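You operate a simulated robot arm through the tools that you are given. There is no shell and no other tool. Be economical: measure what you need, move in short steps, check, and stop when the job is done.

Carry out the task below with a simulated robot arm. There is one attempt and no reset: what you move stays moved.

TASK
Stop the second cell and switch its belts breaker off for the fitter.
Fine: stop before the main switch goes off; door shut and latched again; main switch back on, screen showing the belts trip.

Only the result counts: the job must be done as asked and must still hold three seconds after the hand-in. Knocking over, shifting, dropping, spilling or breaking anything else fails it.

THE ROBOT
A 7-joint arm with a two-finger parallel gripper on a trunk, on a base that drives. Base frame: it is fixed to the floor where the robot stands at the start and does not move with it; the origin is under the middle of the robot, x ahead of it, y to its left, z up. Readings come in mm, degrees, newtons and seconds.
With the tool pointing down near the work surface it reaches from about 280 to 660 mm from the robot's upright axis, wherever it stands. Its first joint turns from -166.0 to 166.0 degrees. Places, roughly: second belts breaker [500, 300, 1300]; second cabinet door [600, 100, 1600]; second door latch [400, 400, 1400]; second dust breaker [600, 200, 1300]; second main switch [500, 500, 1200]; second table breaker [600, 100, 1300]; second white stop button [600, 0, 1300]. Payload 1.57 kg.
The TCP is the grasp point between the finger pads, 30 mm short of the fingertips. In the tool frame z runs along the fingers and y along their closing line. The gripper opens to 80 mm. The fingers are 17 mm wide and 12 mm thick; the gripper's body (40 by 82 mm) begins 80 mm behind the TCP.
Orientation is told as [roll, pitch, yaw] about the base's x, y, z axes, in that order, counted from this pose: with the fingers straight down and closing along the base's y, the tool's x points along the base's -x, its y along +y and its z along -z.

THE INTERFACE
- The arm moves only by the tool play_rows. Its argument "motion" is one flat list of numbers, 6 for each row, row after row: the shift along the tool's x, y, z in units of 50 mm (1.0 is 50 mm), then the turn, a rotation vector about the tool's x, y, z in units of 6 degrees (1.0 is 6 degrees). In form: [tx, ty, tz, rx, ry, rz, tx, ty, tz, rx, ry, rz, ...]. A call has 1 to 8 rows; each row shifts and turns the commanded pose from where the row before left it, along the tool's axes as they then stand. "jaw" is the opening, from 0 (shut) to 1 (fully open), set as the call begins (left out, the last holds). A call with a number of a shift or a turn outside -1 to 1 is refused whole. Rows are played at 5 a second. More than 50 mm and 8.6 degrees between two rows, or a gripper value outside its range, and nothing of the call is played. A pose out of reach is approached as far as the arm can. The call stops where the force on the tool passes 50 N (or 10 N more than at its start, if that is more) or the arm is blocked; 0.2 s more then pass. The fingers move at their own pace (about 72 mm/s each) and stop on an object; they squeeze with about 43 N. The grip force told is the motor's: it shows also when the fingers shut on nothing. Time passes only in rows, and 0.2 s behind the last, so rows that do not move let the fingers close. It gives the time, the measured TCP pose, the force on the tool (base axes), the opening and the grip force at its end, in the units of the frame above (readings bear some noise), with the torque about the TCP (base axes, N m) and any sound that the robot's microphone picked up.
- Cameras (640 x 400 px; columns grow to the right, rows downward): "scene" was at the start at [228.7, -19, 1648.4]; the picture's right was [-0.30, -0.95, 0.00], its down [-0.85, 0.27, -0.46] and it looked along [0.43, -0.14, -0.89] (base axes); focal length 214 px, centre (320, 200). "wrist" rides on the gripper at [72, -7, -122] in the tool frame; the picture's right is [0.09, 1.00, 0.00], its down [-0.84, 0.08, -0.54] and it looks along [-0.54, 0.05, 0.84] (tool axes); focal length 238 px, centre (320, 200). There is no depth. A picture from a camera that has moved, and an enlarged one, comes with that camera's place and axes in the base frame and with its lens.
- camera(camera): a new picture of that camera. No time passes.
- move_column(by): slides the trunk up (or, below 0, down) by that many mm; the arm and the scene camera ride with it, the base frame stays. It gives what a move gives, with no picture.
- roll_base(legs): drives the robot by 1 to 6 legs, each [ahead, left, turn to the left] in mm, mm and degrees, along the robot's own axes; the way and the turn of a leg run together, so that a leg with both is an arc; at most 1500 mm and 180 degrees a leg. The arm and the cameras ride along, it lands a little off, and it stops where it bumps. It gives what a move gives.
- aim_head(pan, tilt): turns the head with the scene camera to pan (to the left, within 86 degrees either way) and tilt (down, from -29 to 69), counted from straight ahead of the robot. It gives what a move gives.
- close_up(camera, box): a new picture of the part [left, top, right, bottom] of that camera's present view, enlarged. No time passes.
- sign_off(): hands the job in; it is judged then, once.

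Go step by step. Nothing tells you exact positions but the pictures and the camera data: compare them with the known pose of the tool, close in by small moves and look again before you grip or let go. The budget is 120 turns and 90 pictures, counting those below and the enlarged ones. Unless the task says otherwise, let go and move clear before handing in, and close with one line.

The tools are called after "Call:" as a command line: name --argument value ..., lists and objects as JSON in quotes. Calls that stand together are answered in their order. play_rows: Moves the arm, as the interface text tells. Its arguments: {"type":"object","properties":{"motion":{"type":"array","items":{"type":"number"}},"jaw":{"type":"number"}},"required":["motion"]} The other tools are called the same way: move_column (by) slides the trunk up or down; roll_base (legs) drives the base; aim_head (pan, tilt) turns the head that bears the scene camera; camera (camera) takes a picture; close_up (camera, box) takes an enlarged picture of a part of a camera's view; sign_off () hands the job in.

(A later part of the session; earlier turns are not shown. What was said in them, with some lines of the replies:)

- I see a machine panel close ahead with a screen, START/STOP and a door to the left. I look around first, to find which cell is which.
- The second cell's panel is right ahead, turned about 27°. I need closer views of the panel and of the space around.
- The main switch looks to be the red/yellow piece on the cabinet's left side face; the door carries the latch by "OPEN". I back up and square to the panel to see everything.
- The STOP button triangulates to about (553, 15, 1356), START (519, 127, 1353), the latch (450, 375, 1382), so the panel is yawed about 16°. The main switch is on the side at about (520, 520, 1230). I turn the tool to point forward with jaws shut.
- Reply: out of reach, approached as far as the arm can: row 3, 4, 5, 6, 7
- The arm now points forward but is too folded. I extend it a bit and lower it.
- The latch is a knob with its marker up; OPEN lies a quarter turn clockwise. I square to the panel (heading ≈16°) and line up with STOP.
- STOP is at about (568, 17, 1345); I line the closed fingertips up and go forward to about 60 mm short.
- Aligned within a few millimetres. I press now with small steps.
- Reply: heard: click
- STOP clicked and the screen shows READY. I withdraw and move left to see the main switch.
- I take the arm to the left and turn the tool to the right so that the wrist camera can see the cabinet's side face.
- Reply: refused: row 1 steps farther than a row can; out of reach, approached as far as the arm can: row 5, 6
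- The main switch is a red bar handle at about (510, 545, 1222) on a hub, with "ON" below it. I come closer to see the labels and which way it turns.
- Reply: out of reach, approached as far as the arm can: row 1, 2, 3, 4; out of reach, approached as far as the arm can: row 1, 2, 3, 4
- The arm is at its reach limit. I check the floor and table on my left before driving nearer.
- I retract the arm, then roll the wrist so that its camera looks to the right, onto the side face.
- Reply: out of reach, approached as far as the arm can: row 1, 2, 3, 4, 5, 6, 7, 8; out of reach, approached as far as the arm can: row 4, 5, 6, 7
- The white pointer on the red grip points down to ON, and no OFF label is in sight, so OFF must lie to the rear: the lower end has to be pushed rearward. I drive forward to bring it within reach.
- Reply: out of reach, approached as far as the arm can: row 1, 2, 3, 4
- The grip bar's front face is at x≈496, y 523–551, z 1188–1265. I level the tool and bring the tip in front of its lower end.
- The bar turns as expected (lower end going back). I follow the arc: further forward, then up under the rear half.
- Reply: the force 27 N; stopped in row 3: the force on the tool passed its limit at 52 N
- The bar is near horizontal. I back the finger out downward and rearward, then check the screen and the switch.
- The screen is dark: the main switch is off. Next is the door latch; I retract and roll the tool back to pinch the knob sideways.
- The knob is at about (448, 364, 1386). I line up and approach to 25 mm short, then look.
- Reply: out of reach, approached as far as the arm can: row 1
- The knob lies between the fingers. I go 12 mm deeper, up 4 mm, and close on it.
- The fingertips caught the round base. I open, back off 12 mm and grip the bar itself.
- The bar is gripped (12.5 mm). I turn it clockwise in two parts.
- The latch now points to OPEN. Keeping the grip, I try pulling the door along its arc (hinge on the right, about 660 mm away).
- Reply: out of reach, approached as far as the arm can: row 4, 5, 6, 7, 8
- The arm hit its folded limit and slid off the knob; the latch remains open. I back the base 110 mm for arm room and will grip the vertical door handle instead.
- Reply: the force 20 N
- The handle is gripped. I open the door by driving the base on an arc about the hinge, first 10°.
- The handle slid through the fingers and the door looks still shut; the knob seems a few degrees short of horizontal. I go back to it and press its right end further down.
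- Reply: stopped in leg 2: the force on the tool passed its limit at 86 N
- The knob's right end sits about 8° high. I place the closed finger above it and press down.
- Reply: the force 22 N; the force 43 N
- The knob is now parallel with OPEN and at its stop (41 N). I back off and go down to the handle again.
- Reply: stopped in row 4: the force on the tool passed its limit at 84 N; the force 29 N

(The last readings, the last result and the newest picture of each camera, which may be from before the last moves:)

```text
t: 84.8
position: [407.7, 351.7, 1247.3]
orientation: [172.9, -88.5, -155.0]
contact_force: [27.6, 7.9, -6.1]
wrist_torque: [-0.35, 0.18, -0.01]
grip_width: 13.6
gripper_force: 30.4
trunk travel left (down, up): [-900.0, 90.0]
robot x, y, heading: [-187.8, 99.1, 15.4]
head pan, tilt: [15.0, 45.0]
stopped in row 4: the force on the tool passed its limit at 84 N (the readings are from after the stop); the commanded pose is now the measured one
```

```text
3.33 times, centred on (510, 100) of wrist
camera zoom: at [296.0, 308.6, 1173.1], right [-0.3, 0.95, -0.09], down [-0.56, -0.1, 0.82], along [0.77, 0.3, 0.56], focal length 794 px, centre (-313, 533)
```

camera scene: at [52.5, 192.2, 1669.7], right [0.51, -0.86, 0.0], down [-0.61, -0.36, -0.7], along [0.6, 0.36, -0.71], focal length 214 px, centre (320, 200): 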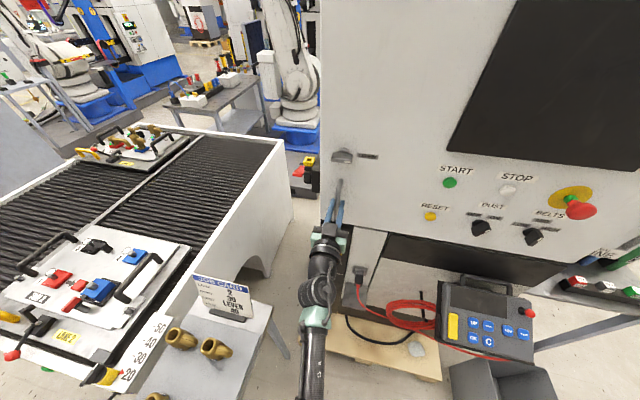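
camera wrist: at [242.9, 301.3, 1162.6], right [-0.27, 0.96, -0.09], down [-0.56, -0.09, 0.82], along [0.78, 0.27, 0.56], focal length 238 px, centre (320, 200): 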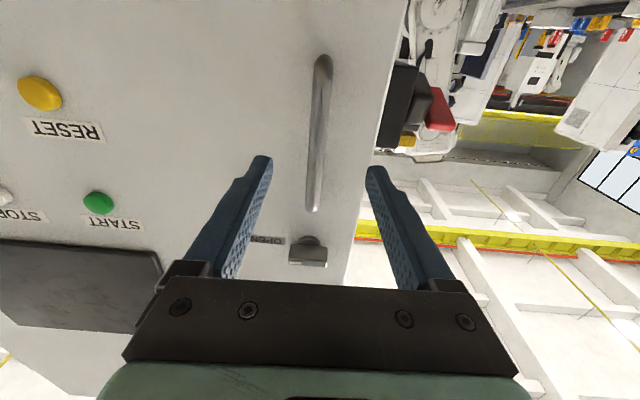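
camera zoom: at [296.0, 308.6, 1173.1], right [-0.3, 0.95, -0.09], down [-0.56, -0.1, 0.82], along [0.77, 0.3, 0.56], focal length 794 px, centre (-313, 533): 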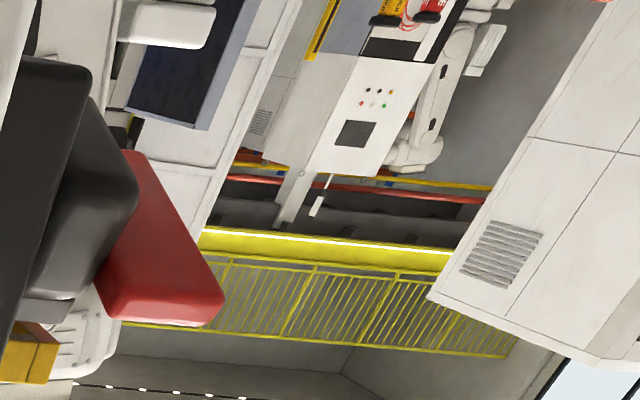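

The main switch is only turned about 68°: its bar still slopes 22°, front end high, which explains the locked door. I let go of the handle and go back to press the bar's front end down.

Call:
play_rows --motion '[0, 0, 0, 0, 0, 0, 0, 0, 0, 0, 0, 0, 0, 0, -0.9, 0, 0, 0, -0.3, 0, -0.9, 0, 0, 0, -0.3, 0.9, 0, 0, 0, 0, -0.3, 0.9, 0, 0, 0, 0, -0.1, 0.9, 0, 0, 0, 0, 0, 0.55, 0, 0, 0, 0]' --jaw 0.8

Call:
roll_base --legs '[[120, 0, 0]]'

Call:
play_rows --motion '[0, 0, 0, 0.6, 0, 0, 0, 0, 0, 0, 0, 0, 0, 0, 0, 0, 0, 0]' --jaw 0

Call:
camera --camera "wrist"

```text
t: 86.6
position: [262.5, 476.2, 1297.3]
orientation: [171.4, -88.0, -153.2]
contact_force: [-0.2, -0.7, -0.1]
wrist_torque: [-0.02, 0.01, 0.04]
grip_width: 64.0
gripper_force: 0.1
trunk travel left (down, up): [-900.0, 90.0]
robot x, y, heading: [-187.8, 100.9, 15.6]
head pan, tilt: [15.0, 45.0]
```

```text
t: 87.8
position: [376.7, 507.5, 1298.0]
orientation: [170.8, -88.0, -152.8]
contact_force: [-0.6, 0.0, 0.5]
wrist_torque: [-0.01, -0.03, 0.02]
grip_width: 64.0
gripper_force: 0.1
trunk travel left (down, up): [-900.0, 90.0]
robot x, y, heading: [-71.7, 133.1, 15.7]
head pan, tilt: [15.0, 45.0]
```

```text
t: 88.6
position: [378.9, 507.3, 1297.6]
orientation: [166.8, -88.0, -152.4]
contact_force: [-0.2, 0.3, 0.6]
wrist_torque: [0.01, 0.01, 0.0]
grip_width: 0.0
gripper_force: 21.0
trunk travel left (down, up): [-900.0, 90.0]
robot x, y, heading: [-72.1, 135.0, 15.6]
head pan, tilt: [15.0, 45.0]
```

```text
16 pictures are left
camera wrist: at [264.8, 471.3, 1223.3], right [-0.24, 0.97, -0.08], down [-0.57, -0.07, 0.82], along [0.78, 0.25, 0.57], focal length 238 px, centre (320, 200)
```

wrist: 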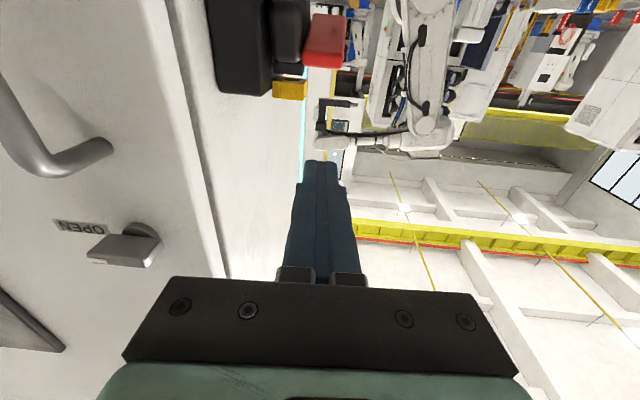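

Call:
play_rows --motion '[0, -0.05, 0.9, 0, 0, 0, 0, 0, 0.86, 0, 0, 0, 0.7, 0, 0, 0, 0, 0, 0.1, 0, 0, 0, 0, 0, 0.1, 0, 0, 0, 0, 0, 0.1, 0, 0, 0, 0, 0, 0.1, 0, 0, 0, 0, 0]'

Call:
close_up --camera "wrist" --box '[220, 60, 420, 220]'

```text
t: 90.2
position: [465.0, 525.8, 1247.1]
orientation: [167.3, -87.9, -152.8]
contact_force: [-7.6, -4.6, 6.4]
wrist_torque: [0.03, -0.06, -0.07]
grip_width: 0.1
gripper_force: 21.0
trunk travel left (down, up): [-900.0, 90.0]
robot x, y, heading: [-69.6, 130.8, 15.8]
head pan, tilt: [15.0, 45.0]
```

```text
2.50 times, centred on (320, 140) of wrist
camera zoom: at [350.5, 490.8, 1172.5], right [-0.24, 0.97, -0.08], down [-0.57, -0.07, 0.82], along [0.78, 0.25, 0.57], focal length 596 px, centre (320, 350)
```

zoom: 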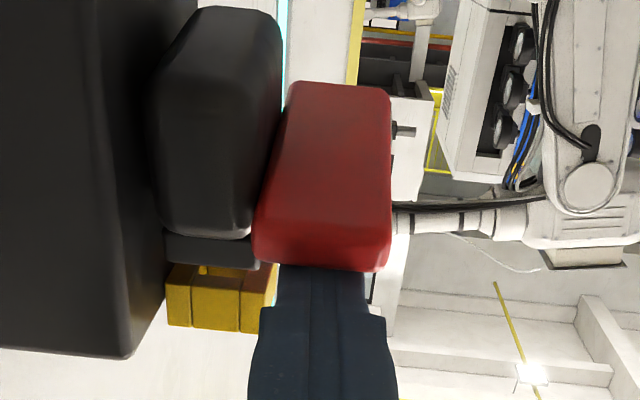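

Call:
play_rows --motion '[0.1, 0, 0, 0, 0, 0, 0.1, 0, 0, 0, 0, 0, 0.1, 0, 0, 0, 0, 0]'

Call:
close_up --camera "wrist" --box '[220, 60, 420, 220]'

```text
t: 91.0
position: [466.1, 527.7, 1239.3]
orientation: [167.6, -87.2, -153.1]
contact_force: [-1.2, 0.6, 23.0]
wrist_torque: [0.02, -0.18, -0.03]
grip_width: 0.0
gripper_force: 21.1
trunk travel left (down, up): [-900.0, 90.0]
robot x, y, heading: [-68.7, 134.6, 15.6]
head pan, tilt: [15.0, 45.0]
```

```text
2.50 times, centred on (320, 140) of wrist
camera zoom: at [352.6, 492.3, 1162.8], right [-0.24, 0.97, -0.08], down [-0.58, -0.08, 0.81], along [0.78, 0.25, 0.58], focal length 596 px, centre (320, 350)
```

zoom: 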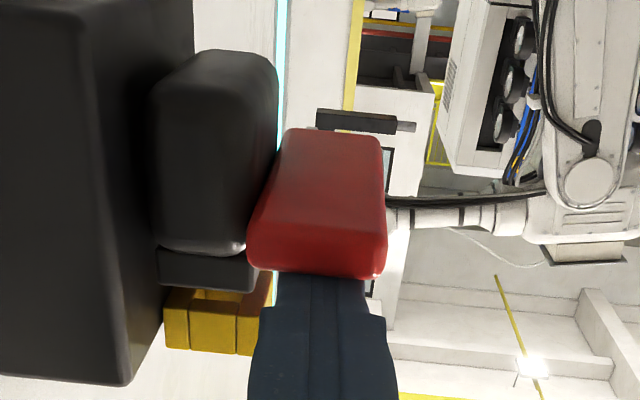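

The bar is horizontal now with resistance at its stop. I retreat, move the base back and return to the handle.

Call:
play_rows --motion '[-0.4, 0, 0, 0, 0, 0, 0, 0, -0.9, 0, 0, 0, 0, 0, -0.9, 0, 0, 0]'

Call:
roll_base --legs '[[-120, 0, 0]]'

Call:
play_rows --motion '[0, -0.95, 0, 0, 0, 0, 0, -0.95, 0, 0, 0, 0, 0, -0.95, 0, 0, 0, 0, 0, -0.4, 0, 0, 0, 0, 0, 0, 0, 0, 0, 0]' --jaw 0.8

Call:
camera --camera "wrist"

```text
t: 91.8
position: [378.6, 504.6, 1246.4]
orientation: [166.8, -88.1, -152.5]
contact_force: [-0.4, -0.3, 0.5]
wrist_torque: [-0.01, -0.01, -0.02]
grip_width: 0.0
gripper_force: 21.4
trunk travel left (down, up): [-900.0, 90.0]
robot x, y, heading: [-68.3, 138.3, 15.6]
head pan, tilt: [15.0, 45.0]
```

```text
t: 93.1
position: [265.6, 472.1, 1246.8]
orientation: [166.5, -88.1, -152.2]
contact_force: [-0.3, 0.2, 0.3]
wrist_torque: [-0.03, 0.04, 0.01]
grip_width: 0.0
gripper_force: 20.9
trunk travel left (down, up): [-900.0, 90.0]
robot x, y, heading: [-185.1, 99.2, 15.3]
head pan, tilt: [15.0, 45.0]
```

```text
t: 94.3
position: [304.0, 314.8, 1246.9]
orientation: [167.6, -88.1, -153.2]
contact_force: [0.0, -0.3, 0.5]
wrist_torque: [0.02, -0.03, -0.01]
grip_width: 64.0
gripper_force: 0.1
trunk travel left (down, up): [-900.0, 90.0]
robot x, y, heading: [-181.8, 99.4, 15.7]
head pan, tilt: [15.0, 45.0]
```

```text
13 pictures are left
camera wrist: at [190.2, 279.1, 1171.6], right [-0.24, 0.97, -0.08], down [-0.57, -0.07, 0.82], along [0.78, 0.25, 0.57], focal length 238 px, centre (320, 200)
```

wrist: 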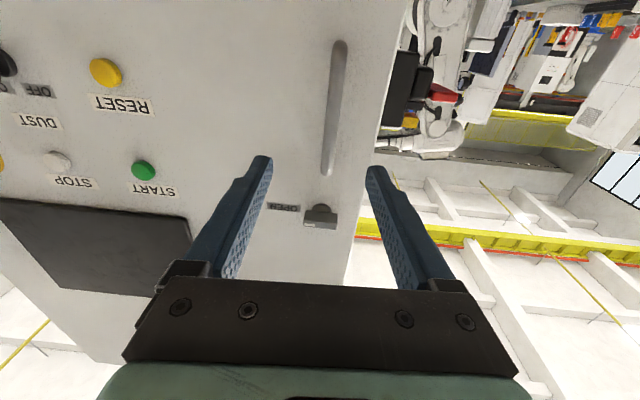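

Call:
play_rows --motion '[0, 0.26, 0.9, 0, 0, 0, 0, 0, 0.9, 0, 0, 0, 0, 0, 0.8, 0, 0, 0]'

Call:
play_rows --motion '[0, 0, 0, 0, 0, 0, 0, 0, 0, 0, 0, 0, 0, 0, 0, 0, 0, 0, 0, 0, 0, 0, 0, 0, 0, 0, 0, 0, 0, 0]' --jaw 0

Call:
play_rows --motion '[0, 0, -0.2, -0.14, 0, 0, 0, 0, -0.2, -0.14, 0, 0, 0, 0, -0.2, -0.14, 0, 0, 0, 0, -0.2, -0.14, 0, 0, 0, 0, -0.2, -0.14, 0, 0]'

```text
t: 95.1
position: [426.1, 361.1, 1251.4]
orientation: [166.2, -88.0, -151.9]
contact_force: [-0.3, -0.1, -0.6]
wrist_torque: [-0.01, -0.04, 0.04]
grip_width: 63.9
gripper_force: 0.0
trunk travel left (down, up): [-900.0, 90.0]
robot x, y, heading: [-187.5, 97.5, 15.5]
head pan, tilt: [15.0, 45.0]
```

```text
t: 96.3
position: [427.9, 358.1, 1250.5]
orientation: [165.4, -88.1, -151.3]
contact_force: [3.7, -8.5, -0.3]
wrist_torque: [-0.46, -0.2, 0.03]
grip_width: 13.8
gripper_force: 30.4
trunk travel left (down, up): [-900.0, 90.0]
robot x, y, heading: [-186.9, 99.9, 15.3]
head pan, tilt: [15.0, 45.0]
```

```text
t: 97.5
position: [383.6, 337.2, 1250.1]
orientation: [165.6, -88.0, -147.7]
contact_force: [8.1, -20.2, 4.9]
wrist_torque: [-0.58, 0.4, 0.18]
grip_width: 14.0
gripper_force: 30.2
trunk travel left (down, up): [-900.0, 90.0]
robot x, y, heading: [-187.0, 100.7, 15.4]
head pan, tilt: [15.0, 45.0]
```

The door follows now (little force, still gripped). I continue opening by driving the base on the arc.

Call:
roll_base --legs '[[-50, -63, 5], [-50, -63, 5]]'

```text
t: 99.2
position: [284.5, 278.7, 1250.3]
orientation: [167.0, -87.9, -139.1]
contact_force: [11.6, -14.7, 6.6]
wrist_torque: [-0.39, -0.3, 0.32]
grip_width: 14.1
gripper_force: 30.1
trunk travel left (down, up): [-900.0, 90.0]
robot x, y, heading: [-238.6, -54.0, 25.3]
head pan, tilt: [15.0, 45.0]
```

Call:
roll_base --legs '[[-50, -64, 5], [-50, -64, 5], [-50, -64, 5], [-50, -64, 5]]'

```text
t: 102.2
position: [125.4, 117.1, 1250.9]
orientation: [168.0, -87.9, -120.4]
contact_force: [15.0, -9.5, 2.9]
wrist_torque: [-0.31, -0.34, 0.34]
grip_width: 13.8
gripper_force: 30.3
trunk travel left (down, up): [-900.0, 90.0]
robot x, y, heading: [-248.2, -373.2, 45.4]
head pan, tilt: [15.0, 45.0]
```

Call:
roll_base --legs '[[-50, -64, 5], [-50, -64, 5], [-50, -64, 5], [-50, -64, 5], [-50, -64, 5], [-50, -64, 5]]'

Call:
aim_head --pan -20 --tilt 25

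Call:
camera --camera "scene"

```text
t: 106.6
position: [14.3, -208.2, 1248.9]
orientation: [170.1, -88.1, -92.8]
contact_force: [12.8, -1.0, 1.7]
wrist_torque: [-0.07, -0.42, 0.26]
grip_width: 13.7
gripper_force: 30.4
trunk travel left (down, up): [-900.0, 90.0]
robot x, y, heading: [-68.8, -821.1, 75.2]
head pan, tilt: [15.0, 45.0]
```

```text
t: 107.6
position: [14.7, -206.6, 1249.2]
orientation: [172.7, -88.0, -95.4]
contact_force: [8.2, -0.4, 0.5]
wrist_torque: [-0.08, -0.28, 0.04]
grip_width: 13.6
gripper_force: 29.9
trunk travel left (down, up): [-900.0, 90.0]
robot x, y, heading: [-69.5, -819.2, 75.2]
head pan, tilt: [-20.0, 25.0]
```

```text
12 pictures are left
camera scene: at [27.0, -577.6, 1701.6], right [0.82, -0.57, 0.0], down [-0.24, -0.35, -0.91], along [0.52, 0.74, -0.42], focal length 214 px, centre (320, 200)
```

scene: 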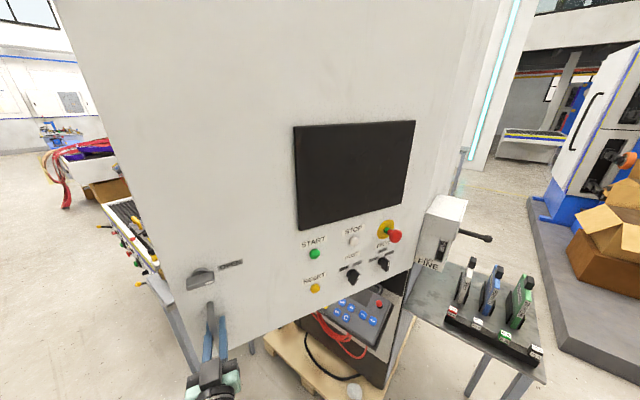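

Call:
roll_base --legs '[[-50, -64, 5], [-50, -64, 5], [-50, -64, 5], [-50, -64, 5]]'

```text
t: 110.7
position: [39.1, -432.4, 1249.4]
orientation: [170.5, -88.0, -73.2]
contact_force: [12.1, 4.8, -0.5]
wrist_torque: [0.03, -0.38, 0.27]
grip_width: 14.0
gripper_force: 30.9
trunk travel left (down, up): [-900.0, 90.0]
robot x, y, heading: [165.0, -1034.4, 95.2]
head pan, tilt: [-20.0, 25.0]
```

The door is open about 84°. I release, back off and drive around its edge to stand before the open cabinet.

Call:
play_rows --motion '[0, 0, 0, 0, 0, 0, 0, 0, 0, 0, 0, 0, 0, 0, -0.9, 0, 0, 0, 0, 0, -0.9, 0, 0, 0]' --jaw 0.8

Call:
roll_base --legs '[[-50, 0, 0], [0, 800, 0], [0, 0, -79]]'

Call:
roll_base --legs '[[0, 1086, 0]]'

Call:
roll_base --legs '[[620, 0, 0]]'

Call:
aim_head --pan 0 --tilt 30

Call:
camera --camera "scene"

```text
t: 111.7
position: [49.8, -525.1, 1246.0]
orientation: [175.6, -88.0, -78.4]
contact_force: [-0.2, -0.2, -0.5]
wrist_torque: [-0.04, 0.02, -0.02]
grip_width: 64.0
gripper_force: 0.1
trunk travel left (down, up): [-900.0, 90.0]
robot x, y, heading: [168.8, -1036.4, 95.2]
head pan, tilt: [-20.0, 25.0]
```

```text
t: 119.9
position: [-152.6, -939.5, 1246.8]
orientation: [174.9, -88.0, -155.8]
contact_force: [-0.1, 0.0, -0.2]
wrist_torque: [0.01, 0.0, -0.03]
grip_width: 64.1
gripper_force: 0.0
trunk travel left (down, up): [-900.0, 90.0]
robot x, y, heading: [-631.0, -1167.0, 17.1]
head pan, tilt: [-20.0, 25.0]
```

```text
t: 125.4
position: [-458.1, 78.8, 1245.4]
orientation: [174.8, -87.9, -156.5]
contact_force: [0.0, -0.4, -1.1]
wrist_torque: [0.0, 0.03, 0.01]
grip_width: 63.6
gripper_force: 0.0
trunk travel left (down, up): [-900.0, 90.0]
robot x, y, heading: [-937.9, -137.4, 16.5]
head pan, tilt: [-20.0, 25.0]
```

```text
t: 128.9
position: [128.9, 255.3, 1245.2]
orientation: [175.2, -87.9, -156.3]
contact_force: [-0.2, -0.8, -0.1]
wrist_torque: [-0.01, -0.01, 0.02]
grip_width: 64.2
gripper_force: 0.1
trunk travel left (down, up): [-900.0, 90.0]
robot x, y, heading: [-351.4, 37.9, 16.7]
head pan, tilt: [-20.0, 25.0]
```

```text
t: 129.7
position: [130.5, 256.5, 1245.2]
orientation: [175.1, -88.0, -156.5]
contact_force: [0.1, -0.1, -1.3]
wrist_torque: [0.01, -0.01, 0.0]
grip_width: 63.8
gripper_force: 0.1
trunk travel left (down, up): [-900.0, 90.0]
robot x, y, heading: [-347.1, 37.6, 16.6]
head pan, tilt: [0.0, 30.0]
```

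```text
11 pictures are left
camera scene: at [-101.7, 111.2, 1693.8], right [0.29, -0.96, 0.0], down [-0.48, -0.14, -0.87], along [0.83, 0.25, -0.5], focal length 214 px, centre (320, 200)
```

scene: 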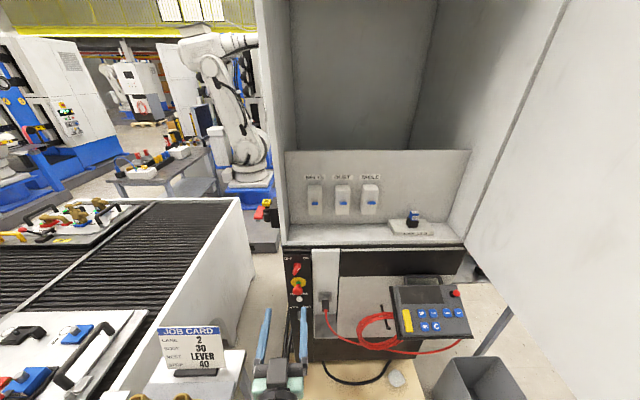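

Call:
close_up --camera "scene" --box '[280, 160, 400, 235]'

```text
5.33 times, centred on (340, 198) of scene
camera zoom: at [-101.7, 111.2, 1693.8], right [0.29, -0.96, 0.0], down [-0.48, -0.14, -0.87], along [0.83, 0.25, -0.5], focal length 1144 px, centre (213, 213)
```

zoom: 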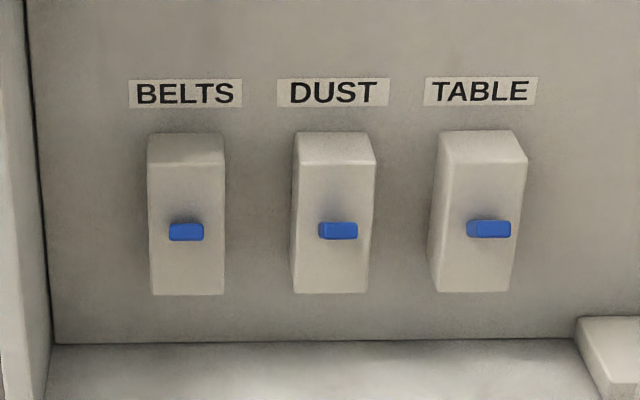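

Behind the door the breakers read BELTS, DUST, TABLE from the left; BELTS is at about (523, 319, 1300). I drive closer and take a wrist view from in front of it.

Call:
roll_base --legs '[[190, 0, 0]]'

Call:
play_rows --motion '[-0.85, -0.45, 0, 0, 0, 0, -0.85, -0.45, 0, 0, 0, 0, 0, 0, 0.8, 0.8, 0, 0, 0, 0, 0.4, 0.3, 0, 0]' --jaw 0

Call:
camera --camera "wrist"

Call:
close_up --camera "scene" --box '[240, 180, 400, 280]'

```text
t: 131.2
position: [307.5, 310.8, 1245.5]
orientation: [175.0, -87.9, -156.3]
contact_force: [-0.2, -0.5, 0.9]
wrist_torque: [-0.02, -0.02, 0.0]
grip_width: 63.9
gripper_force: 0.2
trunk travel left (down, up): [-900.0, 90.0]
robot x, y, heading: [-169.3, 92.1, 16.6]
head pan, tilt: [0.0, 30.0]
```

```text
t: 132.2
position: [375.8, 282.8, 1332.9]
orientation: [168.4, -88.0, -156.2]
contact_force: [0.1, 0.1, -1.0]
wrist_torque: [-0.01, 0.0, 0.05]
grip_width: 0.1
gripper_force: 20.7
trunk travel left (down, up): [-900.0, 90.0]
robot x, y, heading: [-171.2, 90.5, 16.5]
head pan, tilt: [0.0, 30.0]
```

```text
9 pictures are left
camera wrist: at [261.7, 251.7, 1257.6], right [-0.21, 0.97, -0.09], down [-0.57, -0.05, 0.82], along [0.79, 0.22, 0.57], focal length 238 px, centre (320, 200)
```

wrist: 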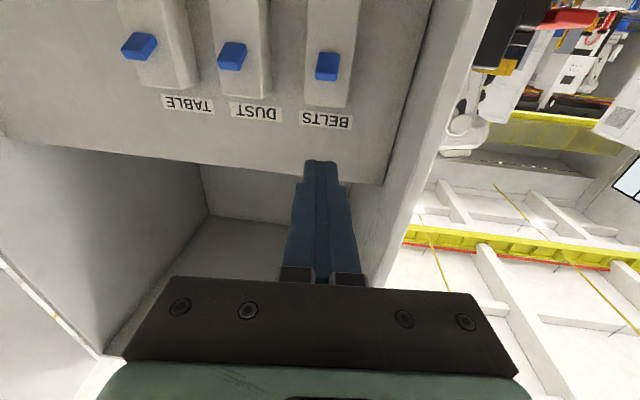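

```text
4.00 times, centred on (320, 230) of scene
camera zoom: at [77.3, 164.9, 1693.8], right [0.29, -0.96, 0.0], down [-0.48, -0.14, -0.87], along [0.83, 0.25, -0.5], focal length 858 px, centre (320, 80)
```

zoom: 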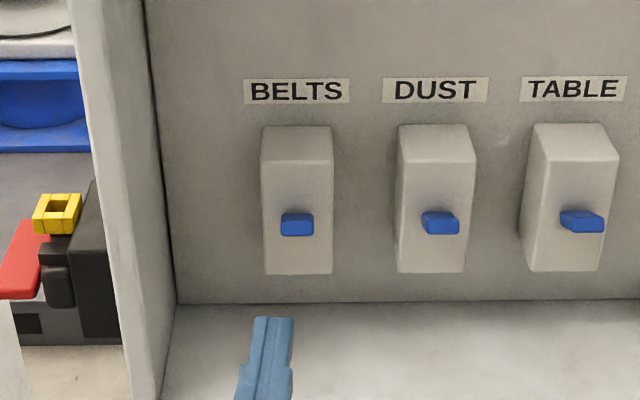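

The BELTS lever tip is at (543, 323, 1286), in the upper (ON) position. I put the closed finger above it and push down.

Call:
play_rows --motion '[0.55, 0.1, 0.7, 0, 0, 0, 0, 0, 0.9, 0, 0, 0, 0, 0, 0.9, 0, 0, 0, 0, 0, 0.5, 0, 0, 0]'

Call:
play_rows --motion '[0.16, 0, 0, 0, 0, 0, 0.16, 0, 0, 0, 0, 0, 0.16, 0, 0, 0, 0, 0, 0.16, 0, 0, 0, 0, 0, 0.16, 0, 0, 0, 0, 0]'

Call:
close_up --camera "scene" --box '[240, 180, 400, 280]'

```text
t: 133.2
position: [524.6, 320.5, 1308.9]
orientation: [167.4, -88.1, -155.3]
contact_force: [-0.1, 0.1, 0.5]
wrist_torque: [0.0, -0.02, 0.0]
grip_width: 0.0
gripper_force: 21.4
trunk travel left (down, up): [-900.0, 90.0]
robot x, y, heading: [-172.2, 90.7, 16.9]
head pan, tilt: [0.0, 30.0]
```

```text
t: 134.4
position: [522.8, 320.4, 1282.9]
orientation: [169.7, -86.6, -157.5]
contact_force: [-1.8, -2.1, 28.1]
wrist_torque: [0.24, -0.8, -0.14]
grip_width: 0.1
gripper_force: 21.5
trunk travel left (down, up): [-900.0, 90.0]
robot x, y, heading: [-170.3, 93.5, 16.7]
head pan, tilt: [0.0, 30.0]
```

```text
4.00 times, centred on (320, 230) of scene
camera zoom: at [72.4, 163.1, 1695.3], right [0.29, -0.96, 0.0], down [-0.48, -0.14, -0.87], along [0.83, 0.25, -0.5], focal length 858 px, centre (320, 80)
```

zoom: 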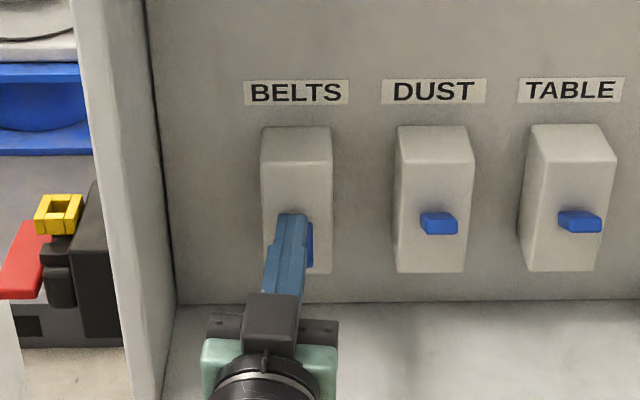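

Call:
play_rows --motion '[0.1, 0, 0, 0, 0, 0, -0.6, 0, 0, 0, 0, 0, 0, 0, -0.9, 0, 0, 0, 0, 0, -0.9, 0, 0, 0, 0, 0, -0.9, 0, 0, 0]'

Call:
close_up --camera "scene" --box '[240, 180, 400, 280]'

```text
t: 135.6
position: [390.7, 290.9, 1289.7]
orientation: [167.2, -88.0, -155.0]
contact_force: [-1.4, -0.3, 0.2]
wrist_torque: [-0.06, -0.01, 0.0]
grip_width: 0.2
gripper_force: 21.2
trunk travel left (down, up): [-900.0, 90.0]
robot x, y, heading: [-166.1, 89.4, 16.5]
head pan, tilt: [0.0, 30.0]
```

```text
4.00 times, centred on (320, 230) of scene
camera zoom: at [76.9, 164.9, 1693.9], right [0.29, -0.96, 0.0], down [-0.48, -0.14, -0.87], along [0.83, 0.25, -0.5], focal length 858 px, centre (320, 80)
```

zoom: 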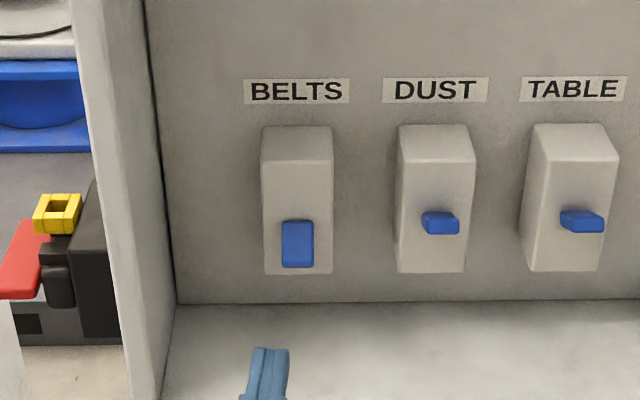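

BELTS is off. Now I drive back around the door's edge, to push it shut from outside with the closed fingers.

Call:
roll_base --legs '[[-805, 0, 0], [0, -1086, 0]]'

Call:
roll_base --legs '[[0, 0, 84], [-40, 0, 0], [0, -930, 0]]'

Call:
camera --camera "scene"

```text
t: 145.1
position: [-96.7, -991.0, 1289.5]
orientation: [168.6, -88.0, -158.3]
contact_force: [0.5, -0.6, 0.2]
wrist_torque: [-0.03, 0.01, 0.01]
grip_width: 0.0
gripper_force: 20.8
trunk travel left (down, up): [-900.0, 90.0]
robot x, y, heading: [-660.5, -1174.0, 15.1]
head pan, tilt: [0.0, 30.0]
```

```text
t: 154.1
position: [128.4, -469.3, 1290.3]
orientation: [168.7, -88.0, -73.5]
contact_force: [-1.5, 0.0, 0.5]
wrist_torque: [0.0, -0.01, -0.02]
grip_width: 0.1
gripper_force: 21.4
trunk travel left (down, up): [-900.0, 90.0]
robot x, y, heading: [259.8, -1052.7, 99.5]
head pan, tilt: [0.0, 30.0]
```

```text
5 pictures are left
camera scene: at [214.2, -795.7, 1693.8], right [0.99, 0.17, 0.0], down [0.08, -0.49, -0.87], along [-0.15, 0.85, -0.5], focal length 214 px, centre (320, 200)
```

scene: 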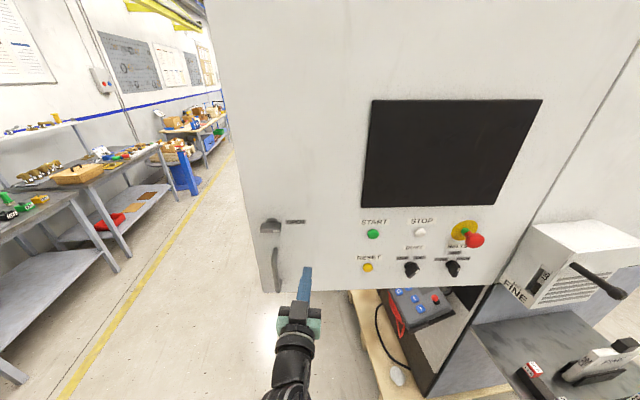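

The finger faces a blank patch of the door. I extend until close to contact and drive the arc back to push it shut.

Call:
play_rows --motion '[0, 0, 0.8, 0, 0, 0, 0, 0, 0.1, 0, 0, 0, 0, 0, 0.1, 0, 0, 0, 0, 0, 0.1, 0, 0, 0, 0, 0, 0.1, 0, 0, 0]'

Call:
roll_base --legs '[[94, 125, -10], [94, 125, -10], [94, 125, -10]]'

```text
t: 155.3
position: [123.8, -410.2, 1293.5]
orientation: [168.4, -88.0, -73.1]
contact_force: [-0.3, -0.6, 0.5]
wrist_torque: [0.0, 0.03, 0.0]
grip_width: 0.0
gripper_force: 21.9
trunk travel left (down, up): [-900.0, 90.0]
robot x, y, heading: [260.6, -1052.9, 99.9]
head pan, tilt: [0.0, 30.0]
```

```text
t: 158.7
position: [121.0, -118.2, 1293.1]
orientation: [167.6, -88.1, -102.4]
contact_force: [0.1, 0.5, -0.6]
wrist_torque: [0.01, -0.02, 0.01]
grip_width: 0.0
gripper_force: 21.0
trunk travel left (down, up): [-900.0, 90.0]
robot x, y, heading: [-78.5, -744.0, 69.8]
head pan, tilt: [0.0, 30.0]
```

Call:
roll_base --legs '[[94, 125, -10], [94, 125, -10], [94, 125, -10], [94, 125, -10]]'

```text
t: 163.1
position: [338.1, 203.4, 1291.8]
orientation: [167.6, -88.0, -142.4]
contact_force: [-0.8, 0.8, 0.9]
wrist_torque: [0.01, 0.0, -0.03]
grip_width: 0.1
gripper_force: 21.3
trunk travel left (down, up): [-900.0, 90.0]
robot x, y, heading: [-221.0, -145.2, 30.1]
head pan, tilt: [0.0, 30.0]
```

Call:
roll_base --legs '[[94, 125, -10]]'

Call:
play_rows --motion '[0, 0, 0.3, 0.15, 0, 0, 0, 0, 0.3, 0.15, 0, 0, 0, 0, 0.2, 0.1, 0, 0, 0, 0, 0.2, 0.1, 0, 0, 0, 0, 0.2, 0.1, 0, 0, 0, 0, 0.2, 0, 0, 0, 0, 0, 0.2, 0, 0, 0]'

```text
t: 164.5
position: [422.1, 257.1, 1293.2]
orientation: [167.7, -88.0, -152.5]
contact_force: [0.0, 0.4, -0.2]
wrist_torque: [0.03, 0.03, 0.03]
grip_width: 0.1
gripper_force: 21.3
trunk travel left (down, up): [-900.0, 90.0]
robot x, y, heading: [-182.4, 10.3, 19.9]
head pan, tilt: [0.0, 30.0]
```

```text
t: 165.5
position: [458.2, 266.4, 1293.5]
orientation: [173.8, -88.1, -161.1]
contact_force: [-34.2, -12.3, 5.0]
wrist_torque: [0.02, 0.06, 0.21]
grip_width: 0.1
gripper_force: 21.4
trunk travel left (down, up): [-900.0, 90.0]
robot x, y, heading: [-189.1, 8.7, 19.9]
head pan, tilt: [0.0, 30.0]
stopped in row 5: the force on the tool passed its limit at 61 N (the readings are from after the stop); the commanded pose is now the measured one
```

The door is shut (61 N against its stop). Now the latch: I back off, roll the gripper 90° and go to the knob by the pose known from before.

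Call:
play_rows --motion '[0, 0, -0.9, 0, 0, 0, 0, 0, -0.9, 0, 0, 0, 0, 0, 0, 0, 0, 1, 0, 0, 0, 0, 0, 1, 0, 0, 0, 0, 0, 1, 0, 0, 0, 0, 0, 1, 0, 0, 0, 0, 0, 1, 0, 0, 0, 0, 0, 1]'

Call:
play_rows --motion '[0, 0, 0, 0, 0, 1, 0, 0, 0, 0, 0, 1, 0, 0, 0, 0, 0, 1, 0, 0, 0, 0, 0, 1, 0, 0, 0, 0, 0, 1, 0, 0, 0, 0, 0, 1, 0, 0, 0, 0, 0, 1, 0, 0, 0, 0, 0, 1]' --jaw 0.8

Call:
roll_base --legs '[[0, 110, 0], [0, 0, -4]]'

```text
t: 167.3
position: [378.7, 250.7, 1284.9]
orientation: [92.2, -53.6, -79.4]
contact_force: [-0.8, -0.4, 0.1]
wrist_torque: [0.0, 0.0, -0.03]
grip_width: 0.5
gripper_force: 21.0
trunk travel left (down, up): [-900.0, 90.0]
robot x, y, heading: [-184.6, 9.1, 19.9]
head pan, tilt: [0.0, 30.0]
```

```text
t: 169.1
position: [379.9, 249.1, 1284.7]
orientation: [91.3, -5.6, -77.7]
contact_force: [-0.1, 0.1, 1.3]
wrist_torque: [-0.03, 0.01, 0.0]
grip_width: 64.2
gripper_force: 0.0
trunk travel left (down, up): [-900.0, 90.0]
robot x, y, heading: [-183.6, 10.6, 20.0]
head pan, tilt: [0.0, 30.0]
```

```text
t: 170.8
position: [356.3, 313.0, 1286.9]
orientation: [91.4, -5.7, -81.8]
contact_force: [-0.4, 0.3, 0.0]
wrist_torque: [-0.01, -0.03, 0.01]
grip_width: 63.9
gripper_force: 0.0
trunk travel left (down, up): [-900.0, 90.0]
robot x, y, heading: [-221.8, 113.9, 15.8]
head pan, tilt: [0.0, 30.0]
```

Call:
play_rows --motion '[0, 0, 0, 0, 1, 0, 0, 0, 0, 0, 0.4, 0.7, 0.25, 0.95, 0, 0, 0, 0, 0.23, 0.95, 0, 0, 0, 0, 0, 0, 0, 0, 0, 0]'

```text
t: 172.0
position: [345.9, 338.0, 1380.3]
orientation: [90.5, -1.7, -73.2]
contact_force: [0.9, 1.2, 1.1]
wrist_torque: [-0.01, -0.01, 0.02]
grip_width: 64.1
gripper_force: 0.0
trunk travel left (down, up): [-900.0, 90.0]
robot x, y, heading: [-224.4, 116.1, 16.0]
head pan, tilt: [0.0, 30.0]
```

Call:
play_rows --motion '[-0.06, 0.11, 0.7, 0, 0, 0, 0, 0, 0.7, 0, 0, 0]'

Call:
play_rows --motion '[0, 0, 0, 0, 0, 0, 0, 0, 0, 0, 0, 0, 0, 0, 0, 0, 0, 0, 0, 0, 0, 0, 0, 0, 0, 0, 0, 0, 0, 0]' --jaw 0

```text
t: 172.6
position: [414.3, 356.2, 1384.9]
orientation: [90.5, -1.7, -73.3]
contact_force: [-1.0, -0.5, 1.1]
wrist_torque: [0.01, 0.06, 0.0]
grip_width: 64.0
gripper_force: 0.0
trunk travel left (down, up): [-900.0, 90.0]
robot x, y, heading: [-221.8, 117.0, 16.0]
head pan, tilt: [0.0, 30.0]
```

```text
t: 173.8
position: [415.8, 355.6, 1384.6]
orientation: [90.3, -1.7, -73.3]
contact_force: [-2.7, -1.9, -8.3]
wrist_torque: [-0.18, 0.53, -0.05]
grip_width: 12.2
gripper_force: 29.2
trunk travel left (down, up): [-900.0, 90.0]
robot x, y, heading: [-222.6, 116.1, 16.0]
head pan, tilt: [0.0, 30.0]
```

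Gripped. I turn it back counter-clockwise, with some overshoot for slack.

Call:
play_rows --motion '[0, 0, 0, 0, 0, -1, 0, 0, 0, 0, 0, -1, 0, 0, 0, 0, 0, -1, 0, 0, 0, 0, 0, -1, 0, 0, 0, 0, 0, -1, 0, 0, 0, 0, 0, -1, 0, 0, 0, 0, 0, -1, 0, 0, 0, 0, 0, -1]'

Call:
play_rows --motion '[0, 0, 0, 0, 0, -1, 0, 0, 0, 0, 0, -1, 0, 0, 0, 0, 0, -1, 0, 0, 0, 0, 0, -1, 0, 0, 0, 0, 0, -1, 0, 0, 0, 0, 0, -1, 0, 0, 0, 0, 0, -1, 0, 0, 0, 0, 0, -1]'

Call:
play_rows --motion '[0, 0, 0, 0, 0, -0.7, 0, 0, 0, 0, 0, -0.7]'

```text
t: 175.6
position: [415.8, 354.5, 1384.8]
orientation: [90.4, -49.9, -73.6]
contact_force: [-13.7, -6.8, -18.6]
wrist_torque: [0.01, -0.06, 0.24]
grip_width: 12.3
gripper_force: 29.7
trunk travel left (down, up): [-900.0, 90.0]
robot x, y, heading: [-224.9, 115.5, 15.9]
head pan, tilt: [0.0, 30.0]
```

```text
t: 177.4
position: [415.3, 354.7, 1385.1]
orientation: [-92.6, -82.3, 109.3]
contact_force: [-11.9, -8.4, -15.5]
wrist_torque: [0.61, 0.32, 0.5]
grip_width: 14.6
gripper_force: 31.0
trunk travel left (down, up): [-900.0, 90.0]
robot x, y, heading: [-227.3, 116.1, 16.0]
head pan, tilt: [0.0, 30.0]
```

```text
t: 178.0
position: [415.5, 355.1, 1387.3]
orientation: [-91.9, -74.0, 108.5]
contact_force: [-9.7, -7.6, -10.9]
wrist_torque: [0.63, 0.88, 0.62]
grip_width: 17.5
gripper_force: 32.5
trunk travel left (down, up): [-900.0, 90.0]
robot x, y, heading: [-223.6, 116.5, 15.7]
head pan, tilt: [0.0, 30.0]
```

The grip widened at the knob's end stop, so the latch is back. I release, then go left and down for the main switch.

Call:
play_rows --motion '[0, 0, 0, 0, 0, 0, 0, 0, 0, 0, 0, 0, 0, 0, -0.9, 0, 0, 0, 0, 0, -0.9, 0, 0, 0, 0, 0, 0, 0, 0, 0.9, 0, 0, 0, 0, 0, 0.9, 0, 0, 0, 0, 0, 0.9]' --jaw 0.8

Call:
close_up --camera "scene" --box '[220, 130, 380, 280]'

```text
t: 179.6
position: [329.4, 330.9, 1385.3]
orientation: [160.4, -89.4, -143.7]
contact_force: [0.2, -0.2, -0.1]
wrist_torque: [-0.03, 0.01, 0.01]
grip_width: 64.2
gripper_force: 0.0
trunk travel left (down, up): [-900.0, 90.0]
robot x, y, heading: [-224.8, 116.2, 15.9]
head pan, tilt: [0.0, 30.0]
```

```text
2.67 times, centred on (300, 205) of scene
camera zoom: at [25.7, 185.7, 1693.8], right [0.27, -0.96, 0.0], down [-0.48, -0.14, -0.87], along [0.83, 0.24, -0.5], focal length 572 px, centre (373, 187)
```

zoom: 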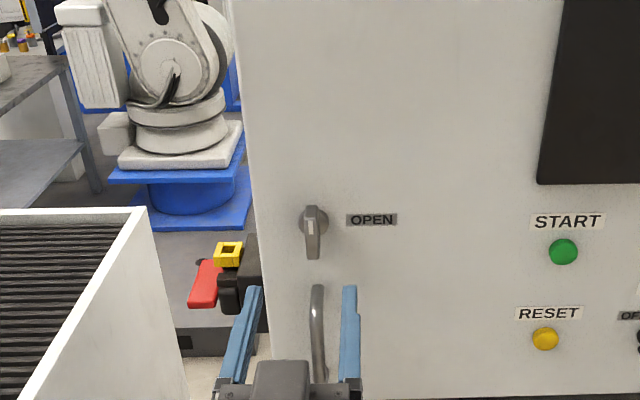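

Call:
play_rows --motion '[0.74, 0.61, 0, 0, 0, 0, 0.74, 0.61, 0, 0, 0, 0, 0.74, 0.61, 0, 0, 0, 0, 0.74, 0.61, 0, 0, 0, 0, 0.74, 0.61, 0, 0, 0, 0]' --jaw 0

Call:
roll_base --legs '[[140, 0, 0]]'

```text
t: 180.8
position: [287.9, 478.8, 1202.1]
orientation: [176.8, -89.4, -160.1]
contact_force: [0.1, 0.7, -0.5]
wrist_torque: [0.01, 0.01, 0.01]
grip_width: 0.0
gripper_force: 20.9
trunk travel left (down, up): [-900.0, 90.0]
robot x, y, heading: [-217.9, 110.9, 15.9]
head pan, tilt: [0.0, 30.0]
```

```text
t: 182.1
position: [422.8, 515.0, 1202.7]
orientation: [171.5, -89.4, -154.9]
contact_force: [0.9, 0.0, 0.5]
wrist_torque: [0.0, 0.03, 0.0]
grip_width: 0.1
gripper_force: 21.1
trunk travel left (down, up): [-900.0, 90.0]
robot x, y, heading: [-90.7, 153.9, 15.8]
head pan, tilt: [0.0, 30.0]
```

Call:
play_rows --motion '[0.08, 0, 0.64, 0, 0, 0, -0.2, 0, 0, 0, 0, 0, -0.2, 0, 0, 0, 0, 0, -0.2, 0, 0, 0, 0, 0, -0.2, 0, 0, 0, 0, 0]'

```text
t: 183.3
position: [452.5, 521.8, 1239.2]
orientation: [170.8, -89.3, -154.3]
contact_force: [-0.6, 0.0, -0.3]
wrist_torque: [0.0, -0.05, 0.0]
grip_width: 0.0
gripper_force: 21.3
trunk travel left (down, up): [-900.0, 90.0]
robot x, y, heading: [-90.0, 154.2, 15.8]
head pan, tilt: [0.0, 30.0]
```

Call:
close_up --camera "wrist" --box '[220, 20, 420, 220]'

```text
2.00 times, centred on (320, 120) of wrist
camera zoom: at [339.8, 481.8, 1167.1], right [-0.28, 0.95, -0.09], down [-0.55, -0.09, 0.83], along [0.78, 0.29, 0.55], focal length 477 px, centre (320, 360)
```

zoom: 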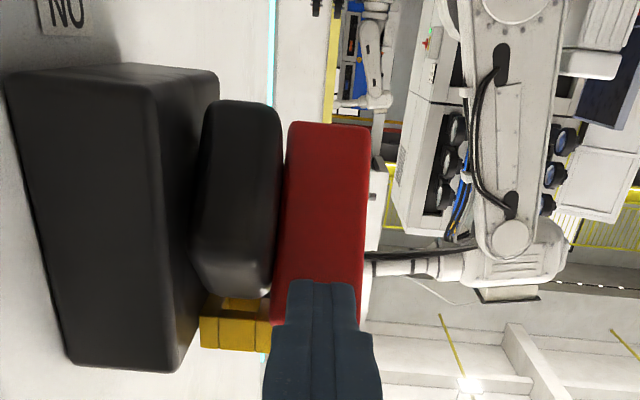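

The bar followed upward. Now I push its top rearward until the stop.

Call:
play_rows --motion '[-0.12, 0, 0.1, 0, 0, 0, -0.12, 0, 0.1, 0, 0, 0, 0, 0, 0.1, 0, 0, 0, 0, 0, 0.1, 0, 0, 0, 0, 0, 0.1, 0, 0, 0]'

```text
t: 184.5
position: [477.2, 530.8, 1250.8]
orientation: [173.3, -89.3, -156.5]
contact_force: [-5.7, -2.0, 2.9]
wrist_torque: [0.07, -0.12, 0.06]
grip_width: 0.0
gripper_force: 21.1
trunk travel left (down, up): [-900.0, 90.0]
robot x, y, heading: [-90.8, 152.5, 15.9]
head pan, tilt: [0.0, 30.0]
```

Call:
play_rows --motion '[0, 0, 0.06, 0, 0, 0, 0, 0, 0.06, 0, 0, 0, 0, 0, 0.06, 0, 0, 0]'

Call:
close_up --camera "wrist" --box '[220, 20, 420, 220]'

```text
t: 185.3
position: [477.3, 531.2, 1252.7]
orientation: [173.7, -89.4, -157.0]
contact_force: [-36.2, -17.3, -0.7]
wrist_torque: [-0.06, 0.33, -0.02]
grip_width: 0.0
gripper_force: 21.6
trunk travel left (down, up): [-900.0, 90.0]
robot x, y, heading: [-86.7, 151.3, 15.9]
head pan, tilt: [0.0, 30.0]
```

```text
2.00 times, centred on (320, 120) of wrist
camera zoom: at [365.2, 489.7, 1180.0], right [-0.29, 0.95, -0.09], down [-0.55, -0.09, 0.83], along [0.78, 0.29, 0.55], focal length 477 px, centre (320, 360)
```

zoom: 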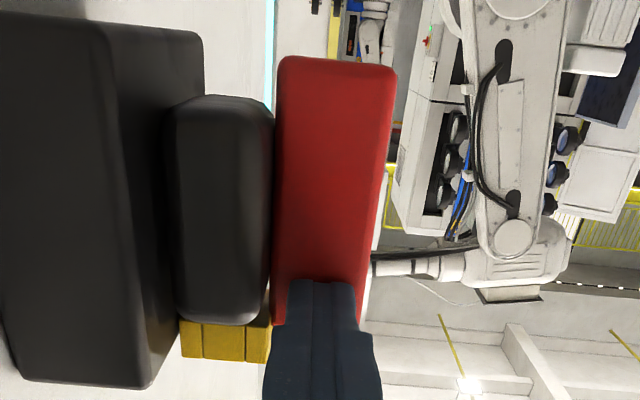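

The bar is upright against its stop (40 N). I retract, back off and look at the screen.

Call:
play_rows --motion '[0, 0, -0.9, 0, 0, 0, 0, 0, -0.9, 0, 0, 0, 0, 0, -0.9, 0, 0, 0]'

Call:
roll_base --legs '[[-220, 0, 0]]'

Call:
aim_head --pan -8 --tilt 28

Call:
camera --camera "scene"

```text
t: 186.1
position: [355.5, 492.7, 1248.4]
orientation: [170.6, -89.4, -153.9]
contact_force: [0.2, 0.9, 0.4]
wrist_torque: [-0.01, 0.0, 0.02]
grip_width: 0.0
gripper_force: 21.1
trunk travel left (down, up): [-900.0, 90.0]
robot x, y, heading: [-86.5, 153.4, 15.8]
head pan, tilt: [0.0, 30.0]
```

```text
t: 187.8
position: [145.8, 432.1, 1248.8]
orientation: [170.8, -89.3, -154.5]
contact_force: [-0.6, 1.0, -0.3]
wrist_torque: [0.01, 0.01, -0.01]
grip_width: 0.0
gripper_force: 20.9
trunk travel left (down, up): [-900.0, 90.0]
robot x, y, heading: [-299.4, 89.3, 15.4]
head pan, tilt: [0.0, 30.0]
```

```text
t: 188.5
position: [145.0, 432.8, 1248.9]
orientation: [171.4, -89.3, -155.2]
contact_force: [-0.3, -1.2, -0.7]
wrist_torque: [0.01, -0.01, -0.01]
grip_width: 0.1
gripper_force: 21.6
trunk travel left (down, up): [-900.0, 90.0]
robot x, y, heading: [-298.7, 95.9, 15.6]
head pan, tilt: [-8.0, 28.0]
```

```text
1 pictures are left
camera scene: at [-47.7, 150.8, 1697.0], right [0.13, -0.99, 0.0], down [-0.47, -0.06, -0.88], along [0.88, 0.12, -0.47], focal length 214 px, centre (320, 200)
```

scene: 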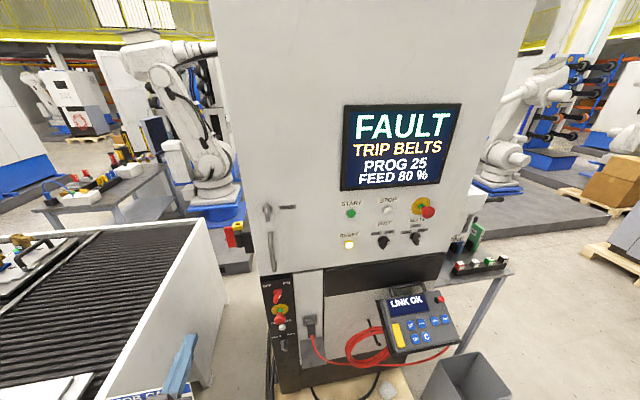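

The screen shows FAULT – TRIP BELTS, the door is shut with its latch upright, the main switch is up at ON, and the arm is clear. I hand in.

Call:
sign_off

```text
The job is handed in.
```

The second cell is stopped and its belts breaker is off; the door is shut and latched, the main switch is back on, and the screen shows FAULT – TRIP BELTS.
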